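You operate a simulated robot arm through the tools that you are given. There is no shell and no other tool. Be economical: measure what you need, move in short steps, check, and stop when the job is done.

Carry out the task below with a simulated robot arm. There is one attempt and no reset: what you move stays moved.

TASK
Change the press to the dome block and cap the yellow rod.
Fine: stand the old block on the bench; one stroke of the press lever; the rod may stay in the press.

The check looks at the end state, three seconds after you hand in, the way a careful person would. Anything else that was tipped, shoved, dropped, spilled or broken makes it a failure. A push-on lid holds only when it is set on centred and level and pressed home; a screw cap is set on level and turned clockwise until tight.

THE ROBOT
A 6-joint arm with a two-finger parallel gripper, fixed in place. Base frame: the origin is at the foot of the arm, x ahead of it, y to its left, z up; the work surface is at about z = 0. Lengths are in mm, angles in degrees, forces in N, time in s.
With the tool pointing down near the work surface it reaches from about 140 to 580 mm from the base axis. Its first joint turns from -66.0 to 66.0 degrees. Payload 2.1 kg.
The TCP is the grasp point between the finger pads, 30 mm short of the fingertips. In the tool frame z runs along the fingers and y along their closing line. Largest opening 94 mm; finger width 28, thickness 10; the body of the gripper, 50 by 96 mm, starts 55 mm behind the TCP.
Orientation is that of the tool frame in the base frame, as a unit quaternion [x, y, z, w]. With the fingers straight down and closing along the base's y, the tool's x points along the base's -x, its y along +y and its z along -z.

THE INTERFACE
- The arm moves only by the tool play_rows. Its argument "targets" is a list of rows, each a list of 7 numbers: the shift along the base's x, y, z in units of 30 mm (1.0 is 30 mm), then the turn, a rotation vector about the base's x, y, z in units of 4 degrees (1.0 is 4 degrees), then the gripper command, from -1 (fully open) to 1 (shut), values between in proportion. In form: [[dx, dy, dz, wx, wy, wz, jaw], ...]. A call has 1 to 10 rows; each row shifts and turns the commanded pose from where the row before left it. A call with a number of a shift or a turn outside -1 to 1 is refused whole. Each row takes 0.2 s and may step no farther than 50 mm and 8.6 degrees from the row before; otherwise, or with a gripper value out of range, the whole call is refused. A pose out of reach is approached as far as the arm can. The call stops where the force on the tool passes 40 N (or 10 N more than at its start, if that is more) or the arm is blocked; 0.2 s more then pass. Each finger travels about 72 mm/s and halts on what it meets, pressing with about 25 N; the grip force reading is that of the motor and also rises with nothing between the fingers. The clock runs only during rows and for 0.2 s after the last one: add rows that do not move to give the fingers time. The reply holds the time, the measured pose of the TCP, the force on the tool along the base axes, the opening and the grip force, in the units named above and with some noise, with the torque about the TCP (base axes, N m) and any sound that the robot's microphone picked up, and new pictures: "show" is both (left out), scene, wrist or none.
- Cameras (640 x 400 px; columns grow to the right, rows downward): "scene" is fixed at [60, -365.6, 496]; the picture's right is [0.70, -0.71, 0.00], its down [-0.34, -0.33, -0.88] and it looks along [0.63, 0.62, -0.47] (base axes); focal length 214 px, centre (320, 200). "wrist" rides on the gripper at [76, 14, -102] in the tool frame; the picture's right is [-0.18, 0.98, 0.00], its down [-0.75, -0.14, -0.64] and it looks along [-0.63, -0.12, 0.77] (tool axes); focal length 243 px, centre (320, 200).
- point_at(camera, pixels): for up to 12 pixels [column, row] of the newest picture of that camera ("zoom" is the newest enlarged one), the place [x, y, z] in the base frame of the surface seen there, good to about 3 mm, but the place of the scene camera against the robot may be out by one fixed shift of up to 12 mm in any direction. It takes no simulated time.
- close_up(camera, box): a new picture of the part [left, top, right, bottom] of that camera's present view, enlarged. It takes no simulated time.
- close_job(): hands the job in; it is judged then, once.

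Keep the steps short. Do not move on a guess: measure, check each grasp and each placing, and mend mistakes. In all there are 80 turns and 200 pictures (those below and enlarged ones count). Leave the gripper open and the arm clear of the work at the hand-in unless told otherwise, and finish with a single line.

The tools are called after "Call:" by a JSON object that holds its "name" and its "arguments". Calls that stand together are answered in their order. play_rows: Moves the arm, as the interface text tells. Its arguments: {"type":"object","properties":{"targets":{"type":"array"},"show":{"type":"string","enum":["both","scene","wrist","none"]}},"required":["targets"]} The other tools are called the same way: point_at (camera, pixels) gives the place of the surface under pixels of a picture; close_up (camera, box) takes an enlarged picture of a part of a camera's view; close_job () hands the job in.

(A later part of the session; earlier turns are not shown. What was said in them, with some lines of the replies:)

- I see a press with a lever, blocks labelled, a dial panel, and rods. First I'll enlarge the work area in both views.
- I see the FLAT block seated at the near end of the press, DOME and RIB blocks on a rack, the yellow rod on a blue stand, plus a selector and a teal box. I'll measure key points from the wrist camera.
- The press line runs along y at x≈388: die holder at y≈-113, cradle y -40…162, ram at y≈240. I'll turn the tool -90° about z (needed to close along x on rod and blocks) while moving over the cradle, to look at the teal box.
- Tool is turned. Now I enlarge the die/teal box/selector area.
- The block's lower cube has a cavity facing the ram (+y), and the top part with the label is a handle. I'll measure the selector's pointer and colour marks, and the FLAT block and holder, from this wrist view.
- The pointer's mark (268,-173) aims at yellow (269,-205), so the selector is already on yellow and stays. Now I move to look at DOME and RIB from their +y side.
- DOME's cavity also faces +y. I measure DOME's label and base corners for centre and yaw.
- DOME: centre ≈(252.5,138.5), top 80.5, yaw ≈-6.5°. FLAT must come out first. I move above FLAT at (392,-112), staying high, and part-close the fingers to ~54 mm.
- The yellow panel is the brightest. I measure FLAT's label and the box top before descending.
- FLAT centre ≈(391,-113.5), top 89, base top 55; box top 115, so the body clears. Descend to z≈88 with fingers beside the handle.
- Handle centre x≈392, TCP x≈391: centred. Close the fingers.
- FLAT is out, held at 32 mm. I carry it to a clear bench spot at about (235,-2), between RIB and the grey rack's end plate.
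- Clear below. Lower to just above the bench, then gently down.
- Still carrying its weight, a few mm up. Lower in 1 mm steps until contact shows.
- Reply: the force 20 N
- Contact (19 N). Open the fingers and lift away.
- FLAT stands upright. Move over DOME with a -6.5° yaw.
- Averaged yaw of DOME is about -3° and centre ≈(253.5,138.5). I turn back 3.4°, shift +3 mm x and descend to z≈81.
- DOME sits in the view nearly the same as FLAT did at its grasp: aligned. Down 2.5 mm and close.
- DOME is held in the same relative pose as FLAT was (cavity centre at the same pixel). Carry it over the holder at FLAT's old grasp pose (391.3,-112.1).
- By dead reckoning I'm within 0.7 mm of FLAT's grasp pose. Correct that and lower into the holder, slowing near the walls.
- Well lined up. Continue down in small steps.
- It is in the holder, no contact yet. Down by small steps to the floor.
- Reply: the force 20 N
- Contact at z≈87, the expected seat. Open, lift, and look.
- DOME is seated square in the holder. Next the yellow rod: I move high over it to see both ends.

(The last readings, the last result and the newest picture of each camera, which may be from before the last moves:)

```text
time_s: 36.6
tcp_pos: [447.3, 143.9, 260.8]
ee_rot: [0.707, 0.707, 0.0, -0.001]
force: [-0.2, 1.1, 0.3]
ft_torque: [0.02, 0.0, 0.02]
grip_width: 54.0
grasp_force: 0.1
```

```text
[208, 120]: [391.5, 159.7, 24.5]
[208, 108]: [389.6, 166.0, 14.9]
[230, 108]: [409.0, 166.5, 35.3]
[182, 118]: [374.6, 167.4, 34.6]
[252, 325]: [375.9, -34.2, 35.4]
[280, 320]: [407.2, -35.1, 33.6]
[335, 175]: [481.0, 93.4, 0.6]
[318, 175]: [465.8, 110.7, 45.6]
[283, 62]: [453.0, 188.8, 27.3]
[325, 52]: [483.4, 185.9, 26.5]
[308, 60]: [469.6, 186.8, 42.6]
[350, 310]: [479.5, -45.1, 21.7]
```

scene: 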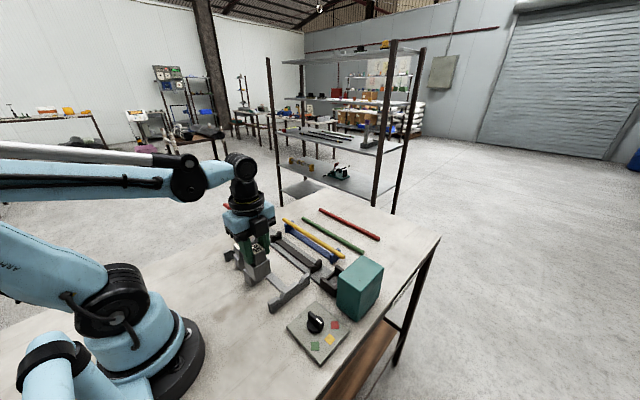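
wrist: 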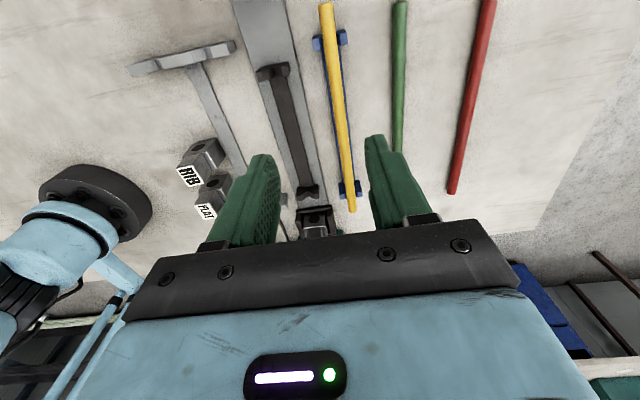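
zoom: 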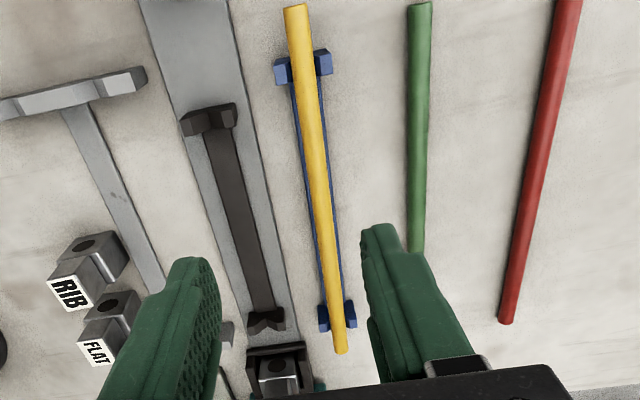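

Rod: x≈466, y -80…214, top z 43.5, Ø≈18. Black cradle V's at x≈391.7, y≈164 and -35. Before placing I inspect the ram and lever at the +y end.

Call:
{"name": "play_rows", "arguments": {"targets": [[-0.4, 0.7, 0, 0, 0, 0, -0.15], [-0.4, 0.7, 0, 0, 0, 0, -0.15], [-0.4, 0.7, 0, 0, 0, 0, -0.15], [-0.4, 0.7, 0, 0, 0, 0, -0.15], [-0.4, 0.7, 0, 0, 0, 0, -0.15], [-0.4, 0.7, 0, 0, 0, 0, -0.15], [-0.4, 0.7, 0, 0, 0, 0, -0.15], [-0.2, 0.7, 0, 0, 0, 0, -0.15], [0, 0, 0, 0, 0, 0, -0.15]], "show": "wrist"}}

Call:
{"name": "close_up", "arguments": {"camera": "wrist", "box": [240, 60, 440, 240]}}

Call:
{"name": "close_up", "arguments": {"camera": "scene", "box": [215, 190, 295, 260]}}

```text
time_s: 38.6
tcp_pos: [355.0, 313.9, 261.7]
ee_rot: [0.708, 0.707, 0.001, 0.0]
force: [0.2, 0.3, -0.1]
ft_torque: [-0.03, 0.0, 0.02]
grip_width: 54.3
grasp_force: 0.1
```

wrist: 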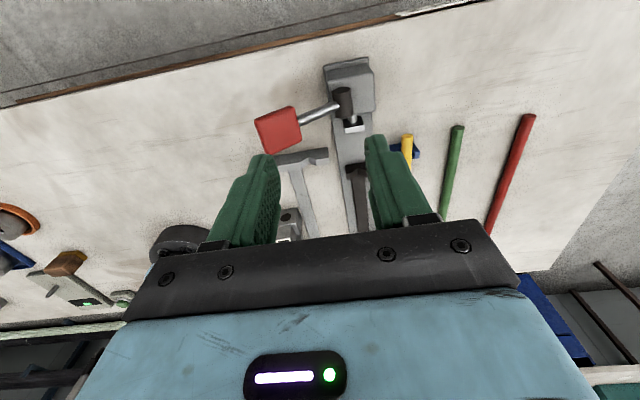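

```text
2.22 times, centred on (340, 150) of wrist
```

zoom: 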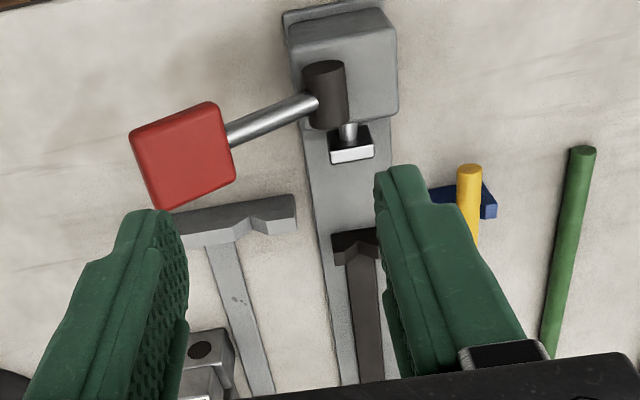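

```text
5.71 times, centred on (255, 225) of scene
```

zoom: 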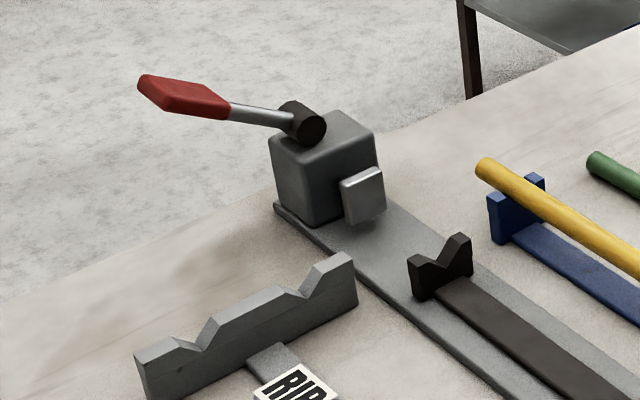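

Call:
{"name": "close_up", "arguments": {"camera": "wrist", "box": [240, 60, 440, 240]}}

Call:
{"name": "point_at", "arguments": {"camera": "zoom", "pixels": [[351, 155], [335, 160], [370, 155], [350, 130], [323, 70], [325, 110], [240, 130], [300, 105], [150, 140], [190, 160], [165, 205], [225, 170]]}}

Call:
{"name": "point_at", "arguments": {"camera": "zoom", "pixels": [[210, 105], [135, 135], [232, 175], [170, 150], [345, 20], [310, 30], [390, 20], [395, 110], [380, 100], [300, 115], [352, 200], [470, 170]]}}

```text
2.22 times, centred on (340, 150) of wrist
```

zoom: 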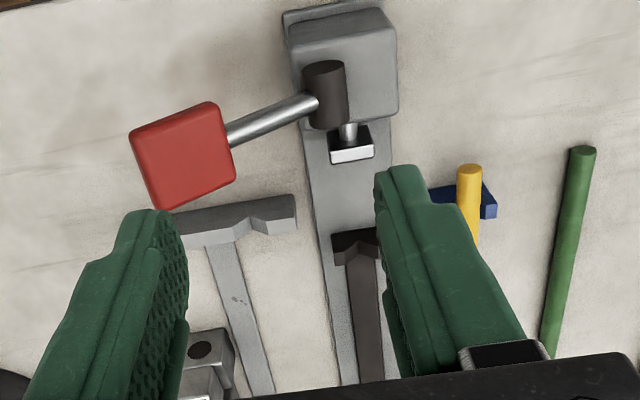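

```text
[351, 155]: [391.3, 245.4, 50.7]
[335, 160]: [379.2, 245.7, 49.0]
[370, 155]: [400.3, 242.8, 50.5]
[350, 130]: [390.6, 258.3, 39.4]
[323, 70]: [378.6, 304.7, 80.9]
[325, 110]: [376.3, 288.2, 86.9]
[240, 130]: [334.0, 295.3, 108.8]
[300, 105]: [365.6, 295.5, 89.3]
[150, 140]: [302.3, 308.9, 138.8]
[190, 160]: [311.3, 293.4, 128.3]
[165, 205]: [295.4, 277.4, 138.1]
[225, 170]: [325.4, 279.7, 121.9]
```

```text
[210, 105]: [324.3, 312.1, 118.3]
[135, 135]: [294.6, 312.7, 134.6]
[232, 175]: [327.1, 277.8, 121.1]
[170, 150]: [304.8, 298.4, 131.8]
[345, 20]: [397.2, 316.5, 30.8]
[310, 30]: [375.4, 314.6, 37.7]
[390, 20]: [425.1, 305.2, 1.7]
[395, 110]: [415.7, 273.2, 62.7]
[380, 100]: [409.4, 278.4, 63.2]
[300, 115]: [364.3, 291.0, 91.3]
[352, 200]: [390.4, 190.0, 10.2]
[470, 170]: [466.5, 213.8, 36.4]
```

Pad face y≈241, die face y≈-98, rod 294 long, so it fits with ~45 mm slack. The lever pivots about a y-axis hub at (378,295,80), handle at (311,295,128). Now go above the rod's middle (466,67).

Call:
{"name": "play_rows", "arguments": {"targets": [[0.411, -0.915, 0, 0, 0, 0, -0.15], [0.411, -0.915, 0, 0, 0, 0, -0.15], [0.411, -0.915, 0, 0, 0, 0, -0.15], [0.411, -0.915, 0, 0, 0, 0, -0.15], [0.411, -0.915, 0, 0, 0, 0, -0.15], [0.411, -0.915, 0, 0, 0, 0, -0.15], [0.411, -0.915, 0, 0, 0, 0, -0.15], [0.411, -0.915, 0, 0, 0, 0, -0.15], [0.411, -0.915, 0, 0, 0, 0, -0.15], [0, 0, -0.8, 0, 0, 0, -0.15]], "show": "none"}}

Call:
{"name": "play_rows", "arguments": {"targets": [[0, 0, -1, 0, 0, 0, -0.15], [0, 0, -1, 0, 0, 0, -0.15], [0, 0, -1, 0, 0, 0, -0.15], [0, 0, -1, 0, 0, 0, -0.15], [0, 0, 0, 0, 0, 0, -0.15]], "show": "wrist"}}

Call:
{"name": "close_up", "arguments": {"camera": "wrist", "box": [220, 60, 420, 240]}}

```text
time_s: 40.8
tcp_pos: [466.8, 66.8, 238.7]
ee_rot: [0.707, 0.707, 0.0, -0.001]
force: [0.9, -0.5, -0.7]
ft_torque: [0.0, -0.02, -0.01]
grip_width: 54.2
grasp_force: 0.2
```

```text
time_s: 42.0
tcp_pos: [465.9, 66.9, 119.1]
ee_rot: [0.708, 0.706, 0.0, 0.0]
force: [0.1, -0.4, 0.2]
ft_torque: [0.03, -0.02, 0.04]
grip_width: 54.2
grasp_force: 0.0
```

wrist: 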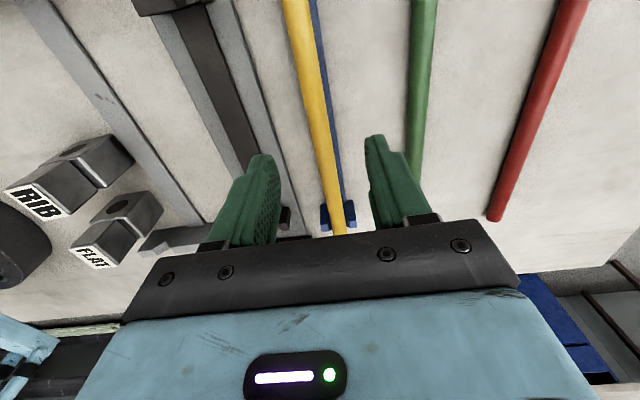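

```text
2.22 times, centred on (320, 150) of wrist
```

zoom: 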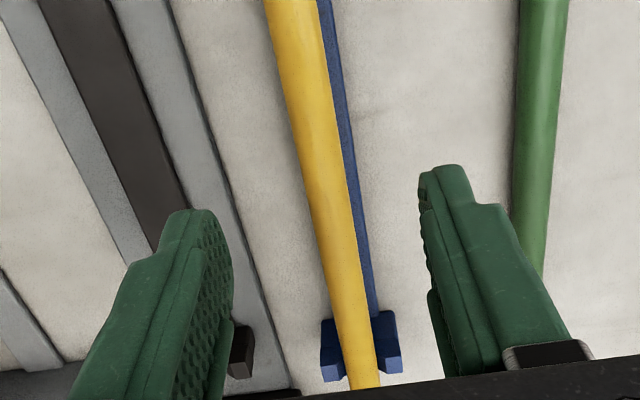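

Call:
{"name": "point_at", "arguments": {"camera": "zoom", "pixels": [[290, 20], [315, 150], [332, 230], [350, 310], [308, 150], [343, 215], [318, 225]]}}

```text
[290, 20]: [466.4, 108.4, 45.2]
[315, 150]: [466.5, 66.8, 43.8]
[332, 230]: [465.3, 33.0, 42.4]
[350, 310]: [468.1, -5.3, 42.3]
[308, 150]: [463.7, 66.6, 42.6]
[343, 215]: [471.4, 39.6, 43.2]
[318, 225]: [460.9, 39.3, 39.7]
```

Rod lies at x≈466.5, parallel to y; TCP is on it. Descend to z≈47 and close.

Call:
{"name": "play_rows", "arguments": {"targets": [[0, 0, -0.8, 0, 0, 0, -0.15], [0, 0, -0.8, 0, 0, 0, -0.15], [0, 0, -0.5, 0, 0, 0, -0.15], [0, 0, -0.3, 0, 0, 0, -0.15], [0, 0, 0, 0, 0, 0, 0.3], [0, 0, 0, 0, 0, 0, 0.7], [0, 0, 0, 0, 0, 0, 1], [0, 0, 0, 0, 0, 0, 1], [0, 0, 0, 0, 0, 0, 1]], "show": "wrist"}}

```text
time_s: 44.0
tcp_pos: [466.4, 65.9, 45.0]
ee_rot: [0.707, 0.707, -0.002, -0.001]
force: [-16.6, -0.5, 9.2]
ft_torque: [-0.16, 0.26, -0.02]
grip_width: 14.4
grasp_force: 24.7
```

wrist: 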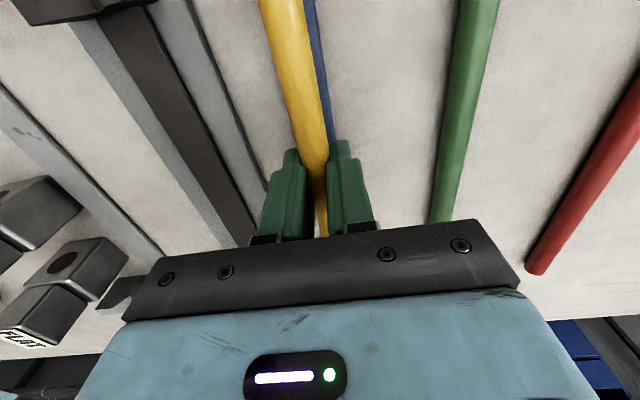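

Gripped at 14.4 mm (rod Ø≈14). Slight side force from the V; lift and check.

Call:
{"name": "play_rows", "arguments": {"targets": [[-0.04, 0, 0.15, 0, 0, 0, 1], [0, 0, 0.3, 0, 0, 0, 1], [0, 0, 0.5, 0, 0, 0, 1], [0, 0, 0.5, 0, 0, 0, 1], [0, 0, 0, 0, 0, 0, 1]], "show": "both"}}

Call:
{"name": "close_up", "arguments": {"camera": "scene", "box": [230, 190, 390, 310]}}

```text
time_s: 45.2
tcp_pos: [464.5, 66.4, 89.0]
ee_rot: [0.706, 0.708, 0.0, 0.001]
force: [0.0, -0.7, -0.9]
ft_torque: [-0.01, 0.01, 0.0]
grip_width: 14.7
grasp_force: 24.3
```

scene: 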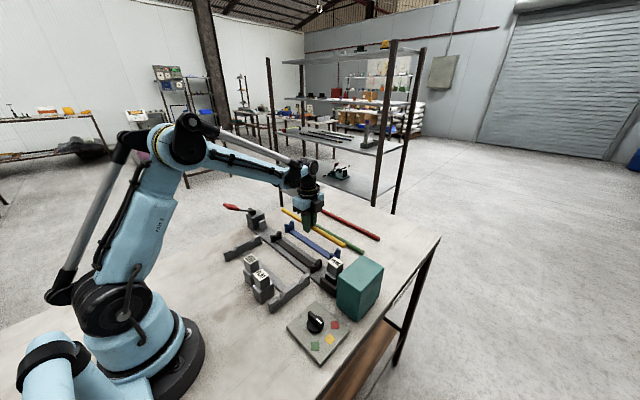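
wrist: 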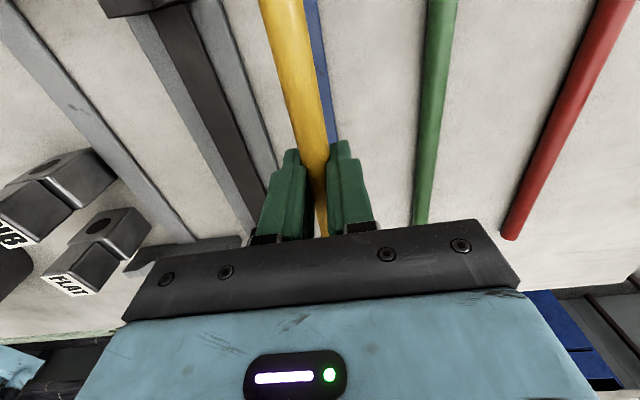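

```text
3.33 times, centred on (310, 250) of scene
```

zoom: 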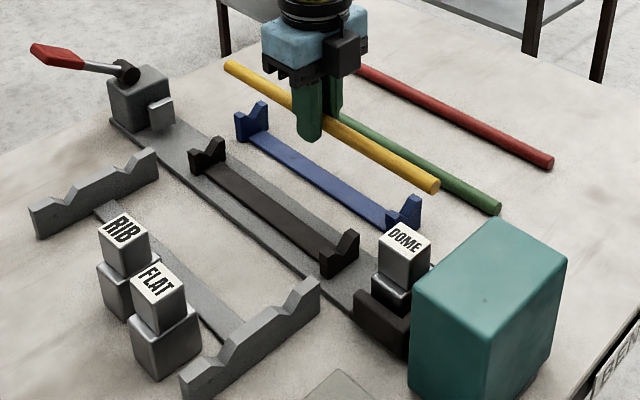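

The rod is level. Move over the black cradle at x≈391.5 and 10 mm toward the die.

Call:
{"name": "play_rows", "arguments": {"targets": [[-0.4, 0, 0, 0, 0, 0, 1], [-0.5, 0, 0, 0, 0, 0, 1], [-0.5, 0, 0, 0, 0, 0, 1], [-0.5, -0.15, 0, 0, 0, 0, 1], [-0.54, -0.18, 0, 0, 0, 0, 1], [0, 0, 0, 0, 0, 0, 1]], "show": "wrist"}}

Call:
{"name": "close_up", "arguments": {"camera": "wrist", "box": [220, 0, 420, 240]}}

Call:
{"name": "close_up", "arguments": {"camera": "scene", "box": [230, 190, 390, 310]}}

```text
time_s: 46.6
tcp_pos: [392.9, 56.9, 89.3]
ee_rot: [0.707, 0.707, 0.0, 0.0]
force: [0.4, -0.7, -0.4]
ft_torque: [-0.05, 0.01, 0.04]
grip_width: 14.5
grasp_force: 25.2
```

wrist: 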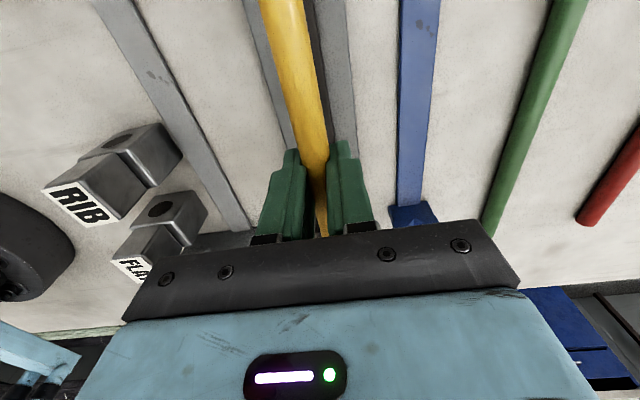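

```text
1.67 times, centred on (320, 120) of wrist
```

zoom: 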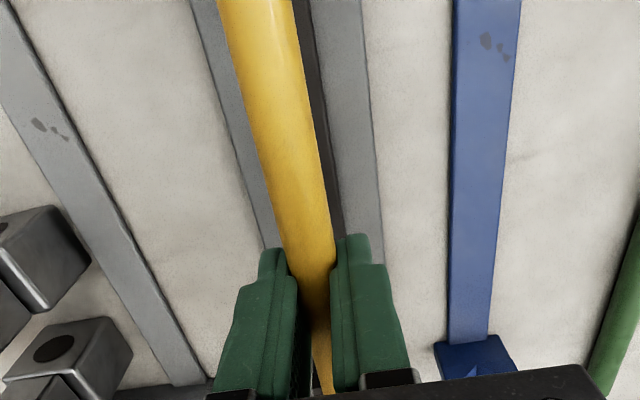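

```text
3.33 times, centred on (310, 250) of scene
```

zoom: 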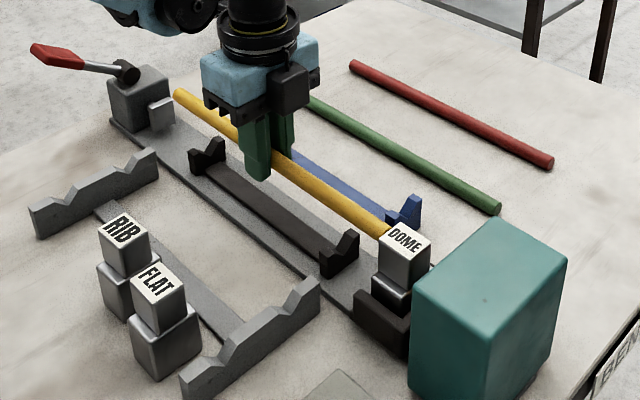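

Call:
{"name": "point_at", "arguments": {"camera": "wrist", "pixels": [[262, 60], [345, 60], [295, 60], [290, 20], [352, 110], [280, 110]]}}

Call:
{"name": "point_at", "arguments": {"camera": "zoom", "pixels": [[180, 95], [384, 232], [378, 236], [192, 148], [206, 152], [222, 142], [322, 252], [340, 255], [357, 232], [399, 238]]}}

```text
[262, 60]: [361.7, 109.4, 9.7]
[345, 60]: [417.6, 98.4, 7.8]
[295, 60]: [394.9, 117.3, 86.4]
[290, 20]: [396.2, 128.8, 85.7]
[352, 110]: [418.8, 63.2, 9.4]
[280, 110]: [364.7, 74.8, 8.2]
```

```text
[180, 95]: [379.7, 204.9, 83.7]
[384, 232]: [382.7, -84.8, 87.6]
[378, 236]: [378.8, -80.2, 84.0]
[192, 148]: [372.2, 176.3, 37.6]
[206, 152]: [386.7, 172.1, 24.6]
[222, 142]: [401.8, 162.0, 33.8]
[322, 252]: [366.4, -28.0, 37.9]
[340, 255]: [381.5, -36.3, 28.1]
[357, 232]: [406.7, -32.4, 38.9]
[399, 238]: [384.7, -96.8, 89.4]
```

Rod is over the cradle and clear of the die and pad. Lower to just above the V's, then slow.

Call:
{"name": "play_rows", "arguments": {"targets": [[-0.03, 0, -0.5, 0, 0, 0, 1], [0, 0, -0.4, 0, 0, 0, 1], [0, 0, -0.3, 0, 0, 0, 1], [0, 0, -0.1, 0, 0, 0, 1], [0, 0, 0, 0, 0, 0, 1]], "show": "both"}}

Call:
{"name": "close_up", "arguments": {"camera": "scene", "box": [230, 200, 350, 290]}}

```text
time_s: 47.8
tcp_pos: [390.8, 55.5, 50.1]
ee_rot: [0.707, 0.708, 0.001, 0.0]
force: [0.9, 0.1, -0.3]
ft_torque: [0.03, -0.01, 0.02]
grip_width: 14.2
grasp_force: 25.0
```

scene: 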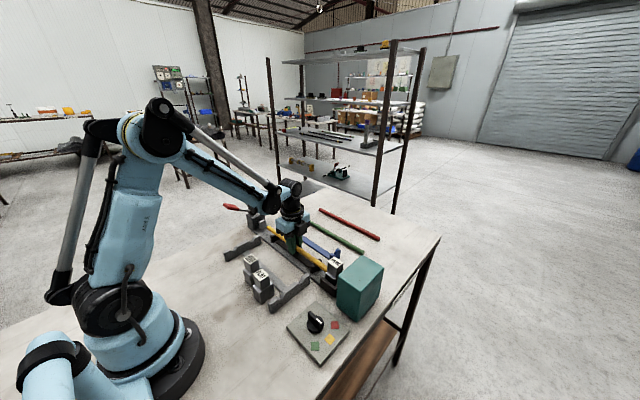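
wrist: 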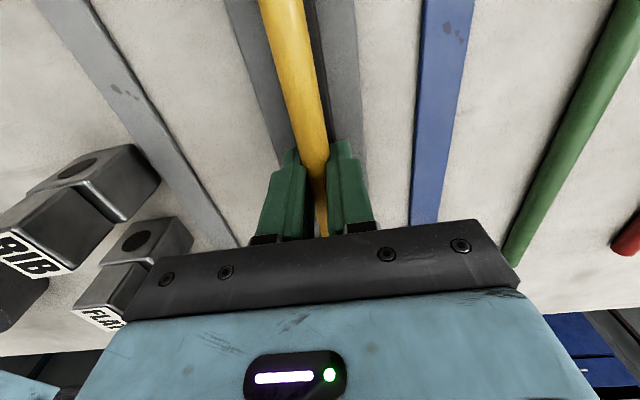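

```text
4.44 times, centred on (290, 245) of scene
```

zoom: 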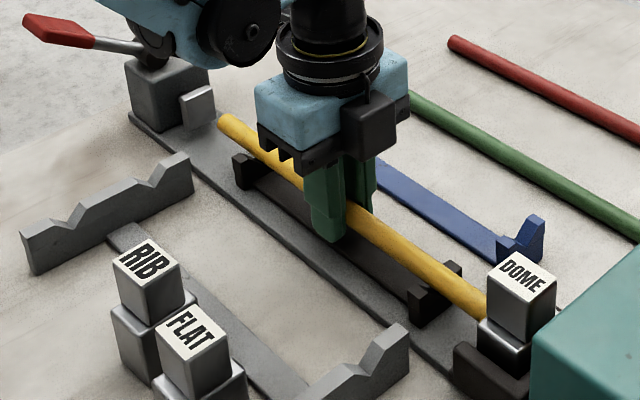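

The rod is just above the V's. Lower in 1 mm steps.

Call:
{"name": "play_rows", "arguments": {"targets": [[0, 0, -0.05, 0, 0, 0, 1], [0, 0, -0.05, 0, 0, 0, 1], [0, 0, -0.04, 0, 0, 0, 1], [0, 0, 0, 0, 0, 0, 1]], "show": "none"}}

```text
time_s: 48.8
tcp_pos: [389.7, 56.3, 45.7]
ee_rot: [0.707, 0.707, 0.0, 0.0]
force: [-2.6, 0.2, 3.8]
ft_torque: [-0.03, 0.04, -0.01]
grip_width: 14.3
grasp_force: 25.3
```

Light contact. Half a millimetre more steps to be sure it's seated.

Call:
{"name": "play_rows", "arguments": {"targets": [[0, 0, -0.03, 0, 0, 0, 1], [0, 0, 0, 0, 0, 0, 1]], "show": "none"}}

```text
time_s: 49.4
tcp_pos: [390.2, 56.1, 46.1]
ee_rot: [0.707, 0.707, -0.001, 0.0]
force: [-10.6, -4.0, 20.6]
ft_torque: [-0.1, 0.11, 0.02]
grip_width: 14.3
grasp_force: 24.9
```

Seated (20 N up). Open and lift straight up.

Call:
{"name": "play_rows", "arguments": {"targets": [[0, 0, 0.02, 0, 0, 0, 0.5], [0, 0, 0, 0, 0, 0, 0.1], [0, 0, 0, 0, 0, 0, -0.15], [0, 0, 0.3, 0, 0, 0, -0.15], [0, 0, 0.9, 0, 0, 0, -0.15], [0, 0, 1, 0, 0, 0, -0.15], [0, 0, 1, 0, 0, 0, -0.15], [0, 0.5, 1, 0, 0, 0, -0.15], [0, 0.8, 1, 0, 0, 0, -0.15], [0, 0.8, 0.5, 0, 0, 0, -0.15]], "show": "both"}}

Call:
{"name": "close_up", "arguments": {"camera": "wrist", "box": [220, 0, 420, 240]}}

Call:
{"name": "close_up", "arguments": {"camera": "scene", "box": [230, 190, 390, 310]}}

```text
time_s: 51.6
tcp_pos: [391.3, 120.0, 216.9]
ee_rot: [0.707, 0.707, 0.001, 0.001]
force: [0.2, 0.5, 0.1]
ft_torque: [0.0, -0.02, 0.03]
grip_width: 54.0
grasp_force: 0.2
```

scene: 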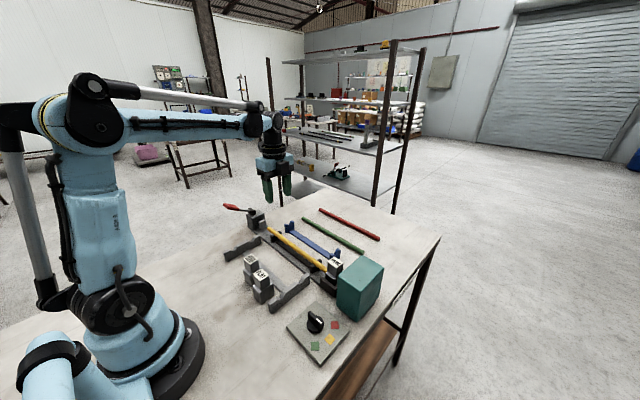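
wrist: 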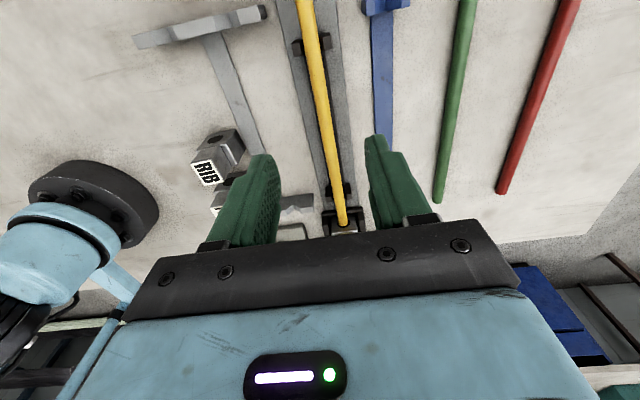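

```text
1.67 times, centred on (320, 120) of wrist
```

zoom: 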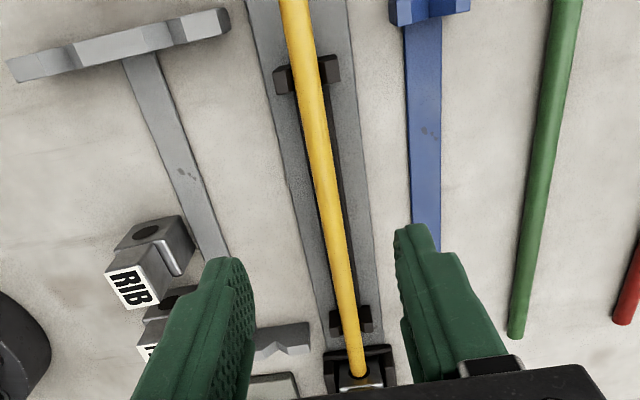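

```text
3.33 times, centred on (310, 250) of scene
```

zoom: 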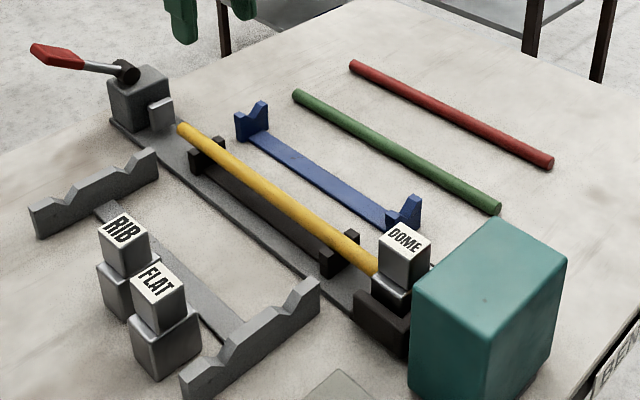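

The rod lies in both V's with its end at the cavity. Now the lever: close the fingers and go above the handle (305,295).

Call:
{"name": "play_rows", "arguments": {"targets": [[-0.478, 0.972, 0, 0, 0, 0, 1], [-0.478, 0.972, 0, 0, 0, 0, 1], [-0.478, 0.972, 0, 0, 0, 0, 1], [-0.478, 0.972, 0, 0, 0, 0, 1], [-0.478, 0.972, 0, 0, 0, 0, 1], [-0.478, 0.972, 0, 0, 0, 0, 1], [0, 0, -0.6, 0, 0, 0, 1], [0, 0, -0.5, 0, 0, 0, 1], [0, 0, 0, 0, 0, 0, 1]], "show": "both"}}

Call:
{"name": "close_up", "arguments": {"camera": "scene", "box": [200, 150, 300, 250]}}

Call:
{"name": "close_up", "arguments": {"camera": "wrist", "box": [220, 60, 440, 240]}}

```text
time_s: 53.6
tcp_pos: [304.8, 295.4, 183.4]
ee_rot: [0.707, 0.707, 0.0, 0.0]
force: [0.1, -0.6, 0.9]
ft_torque: [-0.02, 0.0, -0.01]
grip_width: 0.0
grasp_force: 25.3
```

scene: 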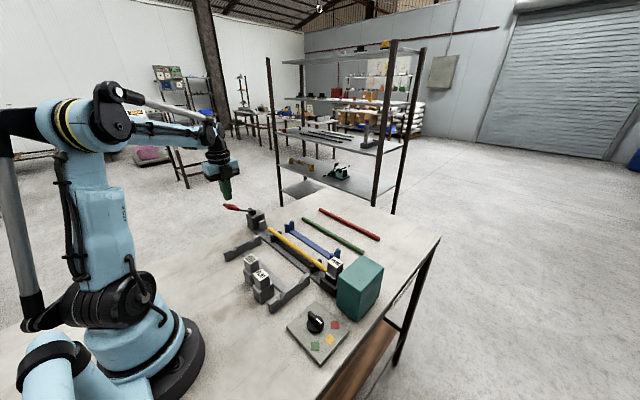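
wrist: 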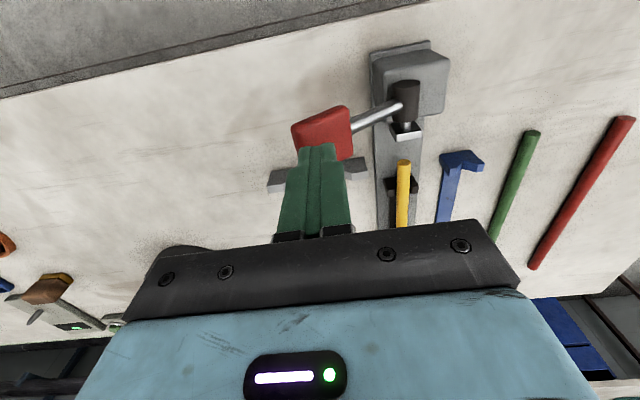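

```text
4.00 times, centred on (250, 200) of scene
```

zoom: 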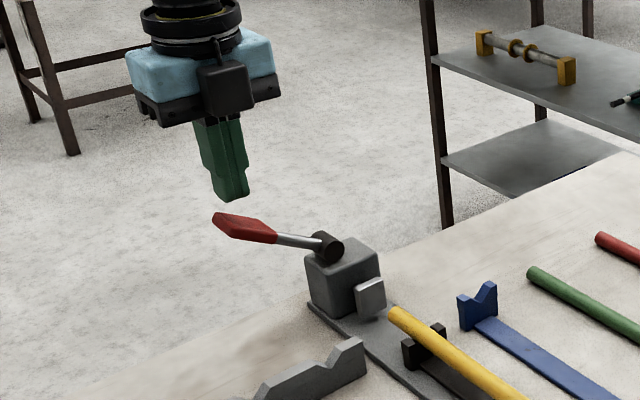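

```text
2.22 times, centred on (330, 150) of wrist
```

zoom: 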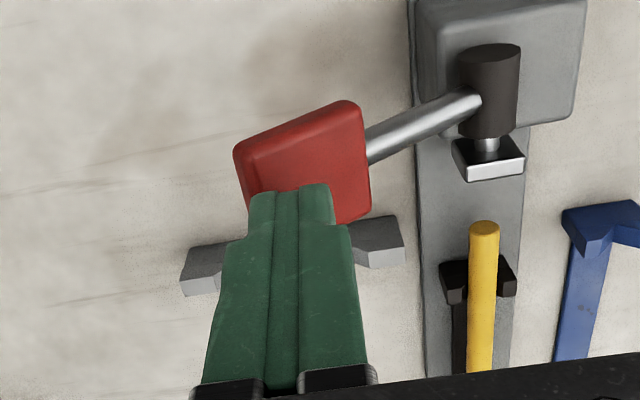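

Fingertips are over the handle. Descend gently to contact.

Call:
{"name": "play_rows", "arguments": {"targets": [[0, 0, -0.3, 0, 0, 0, 1], [0, 0, -0.2, 0, 0, 0, 1], [-0.03, 0, -0.15, 0, 0, 0, 1], [-0.05, 0, -0.15, 0, 0, 0, 1], [-0.05, 0, -0.15, 0, 0, 0, 1], [0, 0, 0, 0, 0, 0, 1]], "show": "scene"}}

Call:
{"name": "close_up", "arguments": {"camera": "scene", "box": [200, 150, 300, 250]}}

```text
time_s: 55.0
tcp_pos: [301.5, 294.5, 155.9]
ee_rot: [0.707, 0.707, 0.0, -0.001]
force: [1.0, 0.5, 0.7]
ft_torque: [0.01, 0.01, 0.0]
grip_width: 0.0
grasp_force: 24.7
```

scene: 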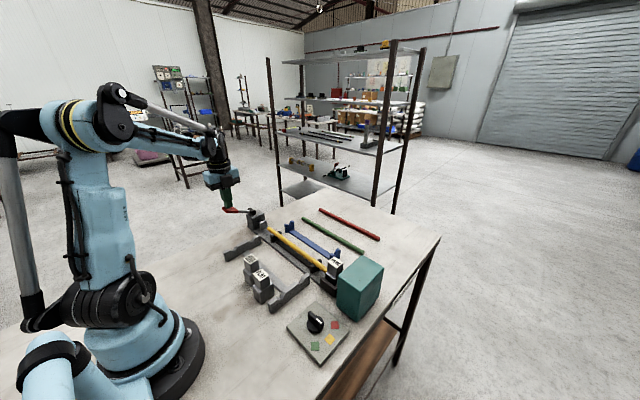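

```text
4.00 times, centred on (250, 200) of scene
```

zoom: 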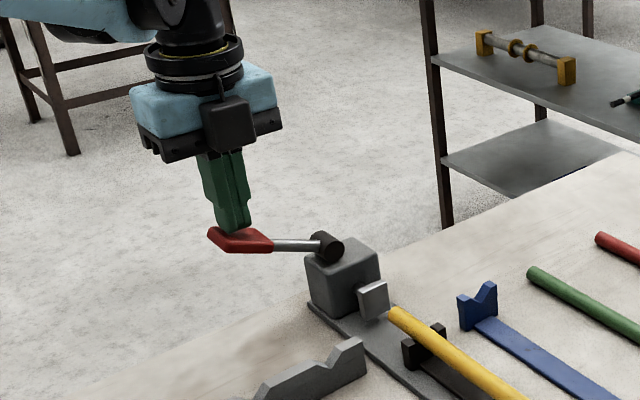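

The handle goes down easily. Follow the arc down, watching force.

Call:
{"name": "play_rows", "arguments": {"targets": [[-0.15, 0, -0.3, 0, 0, 0, 1], [-0.12, 0, -0.3, 0, 0, 0, 1], [-0.09, 0, -0.3, 0, 0, 0, 1], [-0.06, 0, -0.3, 0, 0, 0, 1], [-0.02, 0, -0.3, 0, 0, 0, 1], [0, 0, 0, 0, 0, 0, 1]], "show": "both"}}

Call:
{"name": "close_up", "arguments": {"camera": "scene", "box": [200, 160, 340, 280]}}

```text
time_s: 56.4
tcp_pos: [288.4, 295.7, 111.5]
ee_rot: [0.708, 0.707, 0.0, 0.001]
force: [-0.7, -1.2, 1.5]
ft_torque: [-0.03, 0.01, -0.04]
grip_width: 0.3
grasp_force: 24.9
```

scene: 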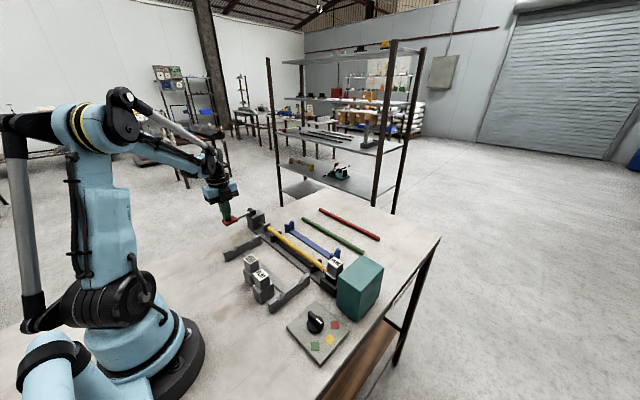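
wrist: 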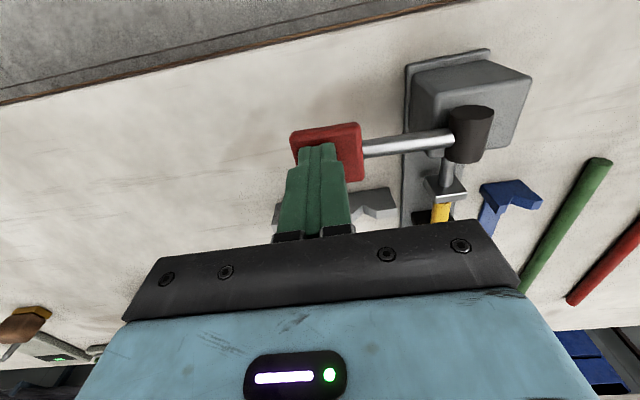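

```text
3.33 times, centred on (270, 220) of scene
```

zoom: 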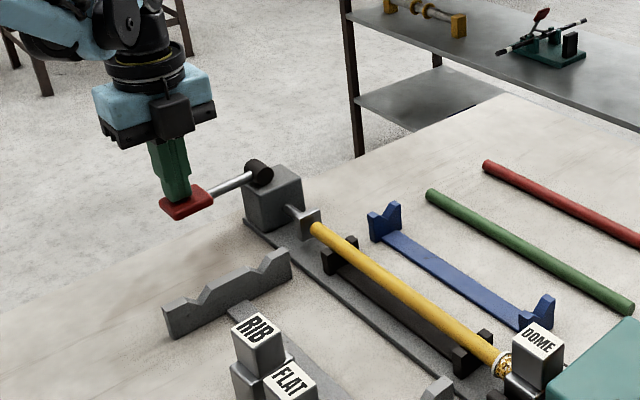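

The pad has reached the rod and something gold has appeared at the die end. Look closer before continuing.

Call:
{"name": "close_up", "arguments": {"camera": "scene", "box": [310, 245, 360, 295]}}

Call:
{"name": "close_up", "arguments": {"camera": "scene", "box": [225, 195, 295, 255]}}

```text
8.00 times, centred on (335, 270) of scene
```

zoom: 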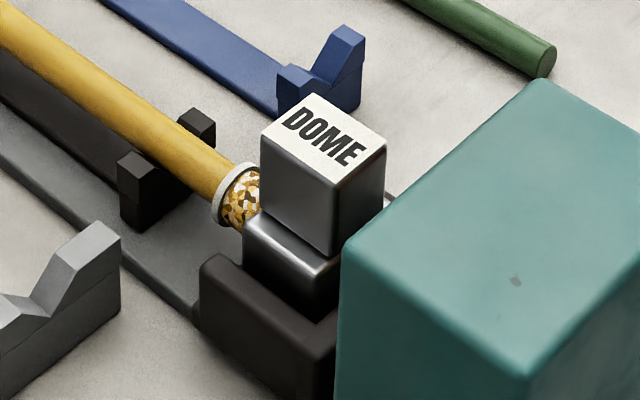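

```text
6.67 times, centred on (260, 225) of scene
```

zoom: 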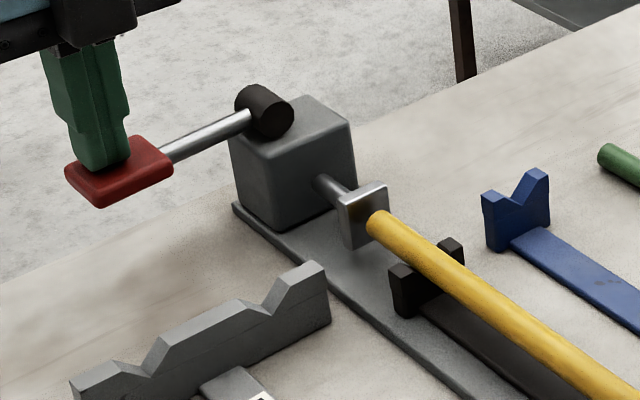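

A yellow-patterned cap with a ring is forming at the rod end. Continue the same stroke down, slowly, to the stop.

Call:
{"name": "play_rows", "arguments": {"targets": [[0, 0, -0.2, 0, 0, 0, 1], [0.02, 0, -0.2, 0, 0, 0, 1], [0.03, 0, -0.2, 0, 0, 0, 1], [0.04, 0, -0.2, 0, 0, 0, 1], [0, 0, 0, 0, 0, 0, 1]], "show": "scene"}}

Call:
{"name": "close_up", "arguments": {"camera": "scene", "box": [310, 245, 360, 295]}}

Call:
{"name": "close_up", "arguments": {"camera": "scene", "box": [215, 195, 295, 265]}}

```text
time_s: 56.9
tcp_pos: [286.9, 295.6, 105.6]
ee_rot: [0.708, 0.707, -0.001, 0.002]
force: [-2.3, -0.9, 29.9]
ft_torque: [0.0, -0.23, -0.06]
grip_width: 0.2
grasp_force: 24.9
stopped in row 2: the force on the tool passed its limit at 58 N (the readings are from after the stop); the commanded pose is now the measured one
```

scene: 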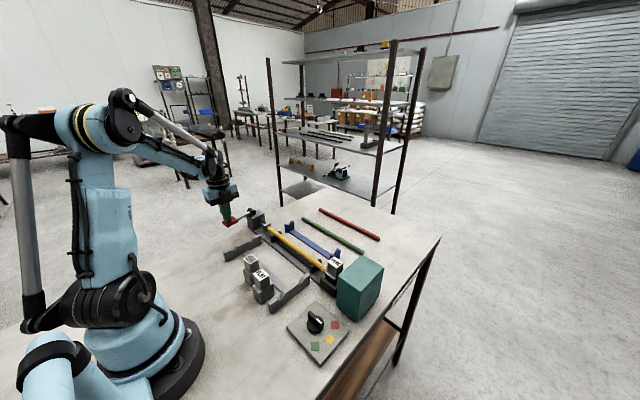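

```text
8.00 times, centred on (335, 270) of scene
```

zoom: 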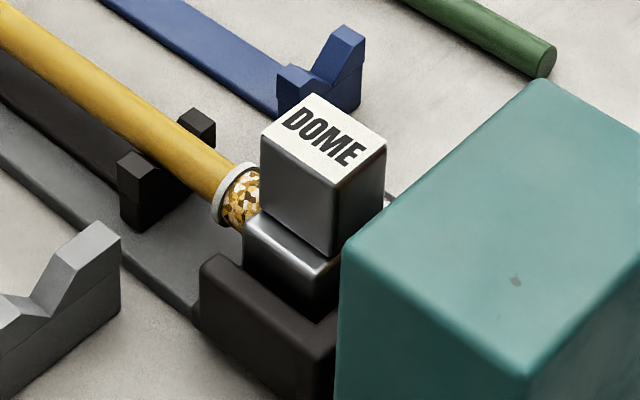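

```text
5.71 times, centred on (255, 230) of scene
```

zoom: 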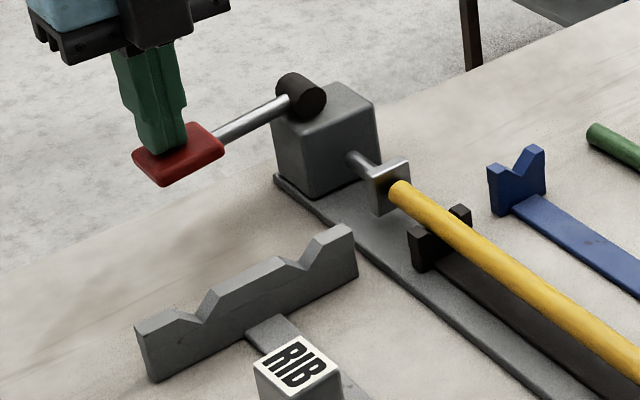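

Force rose sharply (58 N): the stop or the pressing-home point. Push a little more in the same stroke to see whether it yields.

Call:
{"name": "play_rows", "arguments": {"targets": [[0, 0, -0.06, 0, 0, 0, 1], [0, 0, -0.06, 0, 0, 0, 1], [0, 0, -0.06, 0, 0, 0, 1], [0, 0, 0, 0, 0, 0, 1]], "show": "scene"}}

Call:
{"name": "close_up", "arguments": {"camera": "scene", "box": [310, 245, 360, 295]}}

```text
time_s: 57.3
tcp_pos: [287.1, 296.5, 106.2]
ee_rot: [0.707, 0.707, -0.001, 0.001]
force: [-1.7, -1.5, 24.4]
ft_torque: [0.03, -0.19, -0.05]
grip_width: 0.0
grasp_force: 25.0
stopped in row 1: the force on the tool passed its limit at 45 N (the readings are from after the stop); the commanded pose is now the measured one
```

scene: 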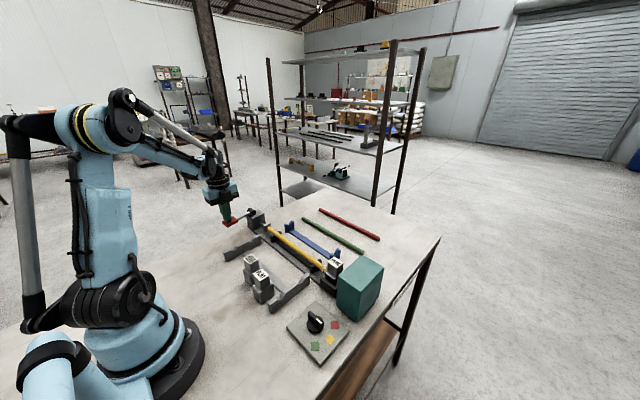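

```text
8.00 times, centred on (335, 270) of scene
```

zoom: 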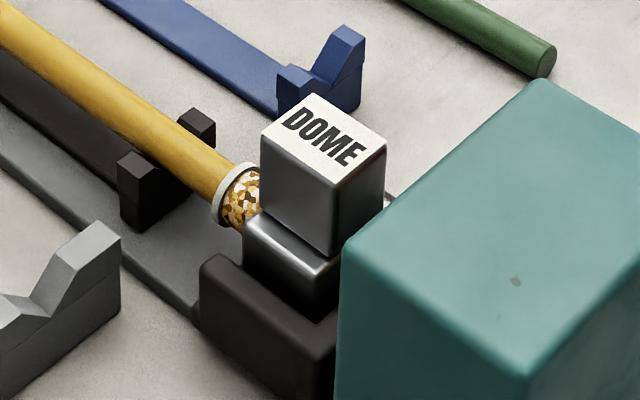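

It's rigid: the stop. Lift the tool straight up slowly and see what the lever and cap do.

Call:
{"name": "play_rows", "arguments": {"targets": [[0, 0, 0.2, 0, 0, 0, 1], [0, 0, 0.4, 0, 0, 0, 1], [-0.2, 0, 0.6, 0, 0, 0, 1], [-0.2, 0, 0.8, 0, 0, 0, 1], [0, 0, 1, 0, 0, 0, 1], [0, 0, 1, 0, 0, 0, 1]], "show": "both"}}

Call:
{"name": "close_up", "arguments": {"camera": "scene", "box": [215, 195, 355, 300]}}

Call:
{"name": "close_up", "arguments": {"camera": "scene", "box": [310, 245, 360, 295]}}

```text
time_s: 58.7
tcp_pos: [275.6, 295.4, 225.9]
ee_rot: [0.707, 0.707, -0.001, 0.001]
force: [-0.2, 0.3, 0.3]
ft_torque: [-0.02, -0.01, 0.01]
grip_width: 0.0
grasp_force: 25.1
```

scene: 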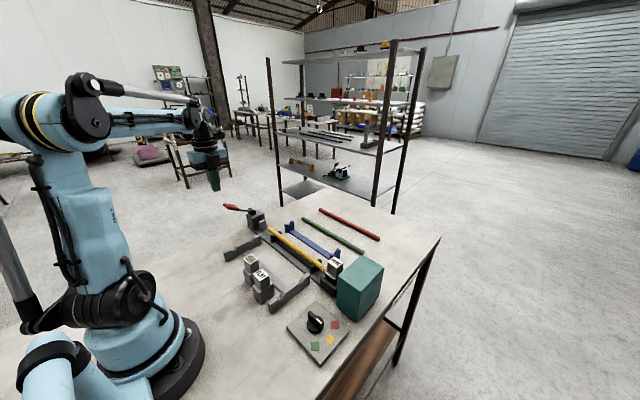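
wrist: 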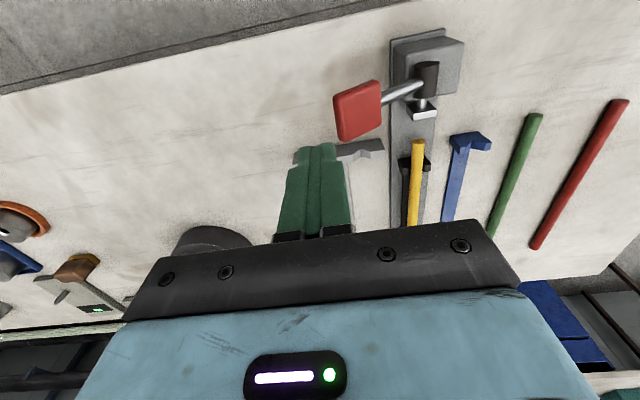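

```text
3.81 times, centred on (285, 248) of scene
```

zoom: 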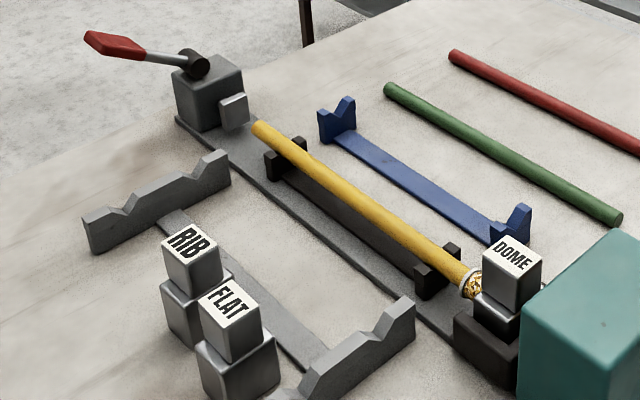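

```text
8.00 times, centred on (335, 270) of scene
```

zoom: 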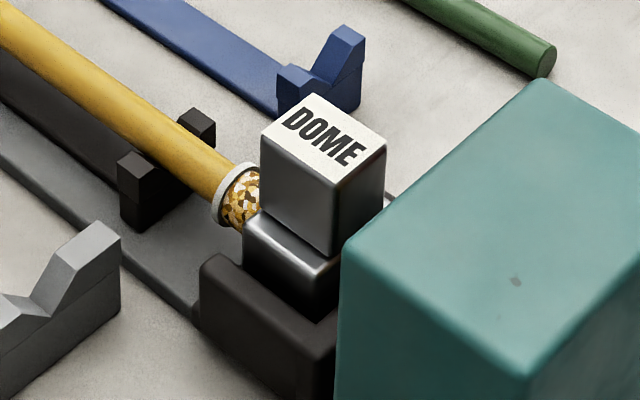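

The lever sprang back and the cap stays on the rod. Open the gripper and take a close look at the cap from above the cradle, staying high.

Call:
{"name": "play_rows", "arguments": {"targets": [[0.43, -1, 0, 0, 0, 0, -1], [0.43, -1, 0, 0, 0, 0, -1], [0.43, -1, 0, 0, 0, 0, -1], [0.43, -1, 0, 0, 0, 0, -1], [0.43, -1, 0, 0, 0, 0, -1], [0.43, -1, 0, 0, 0, 0, -1], [0.43, -1, 0, 0, 0, 0, -1], [0.43, -1, 0, 0, 0, 0, -1], [0.43, -1, 0, 0, 0, 0, -1], [0, -0.8, 0, 0, 0, 0, -1]], "show": "wrist"}}

Call:
{"name": "close_up", "arguments": {"camera": "wrist", "box": [270, 90, 400, 200]}}

```text
time_s: 60.9
tcp_pos: [391.2, 1.1, 225.3]
ee_rot: [0.707, 0.707, -0.001, 0.001]
force: [-0.5, 0.1, 0.9]
ft_torque: [0.02, 0.03, -0.01]
grip_width: 94.1
grasp_force: 0.1
```

wrist: 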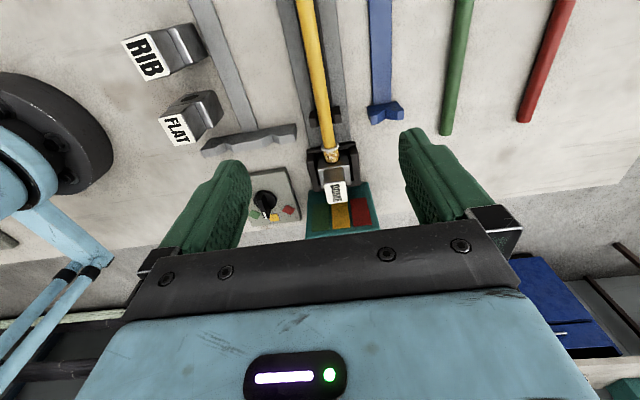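

```text
3.64 times, centred on (335, 145) of wrist
```

zoom: 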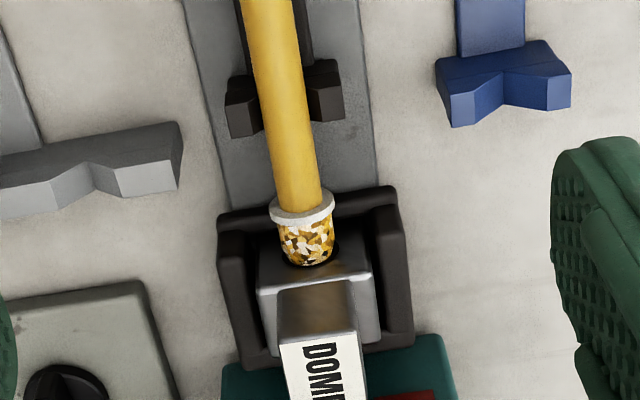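

The cap sits centred and square on the rod, DOME is seated, FLAT and RIB stand, and the selector is unchanged. Raise the arm clear, then hand in.

Call:
{"name": "play_rows", "arguments": {"targets": [[-0.4, 0, 0.9, 0, 0, 0, -1], [-0.4, 0, 0.9, 0, 0, 0, -1], [-0.4, 0, 0.9, 0, 0, 0, -1], [-0.4, 0, 0.9, 0, 0, 0, -1], [0, 0, 0, 0, 0, 0, -1]], "show": "scene"}}

Call:
{"name": "close_job", "arguments": {}}

```text
time_s: 62.1
tcp_pos: [344.4, 1.5, 333.7]
ee_rot: [0.707, 0.707, -0.001, 0.001]
force: [0.5, -0.9, -0.1]
ft_torque: [0.01, 0.0, 0.0]
grip_width: 93.9
grasp_force: 0.1
```

scene: 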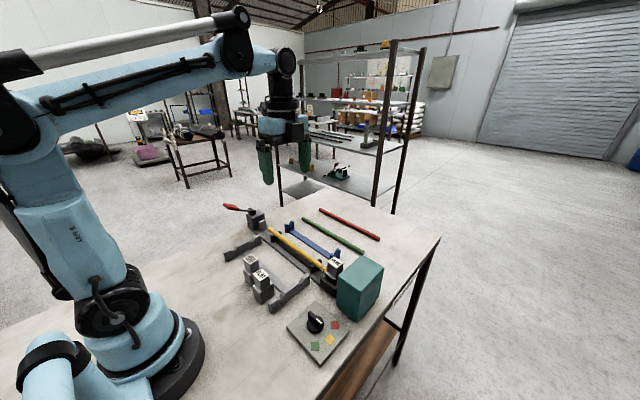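

```text
The job is handed in.
```

The press now holds the dome block, the old flat block stands on the bench, and the yellow rod was capped with one lever stroke and left in the press.
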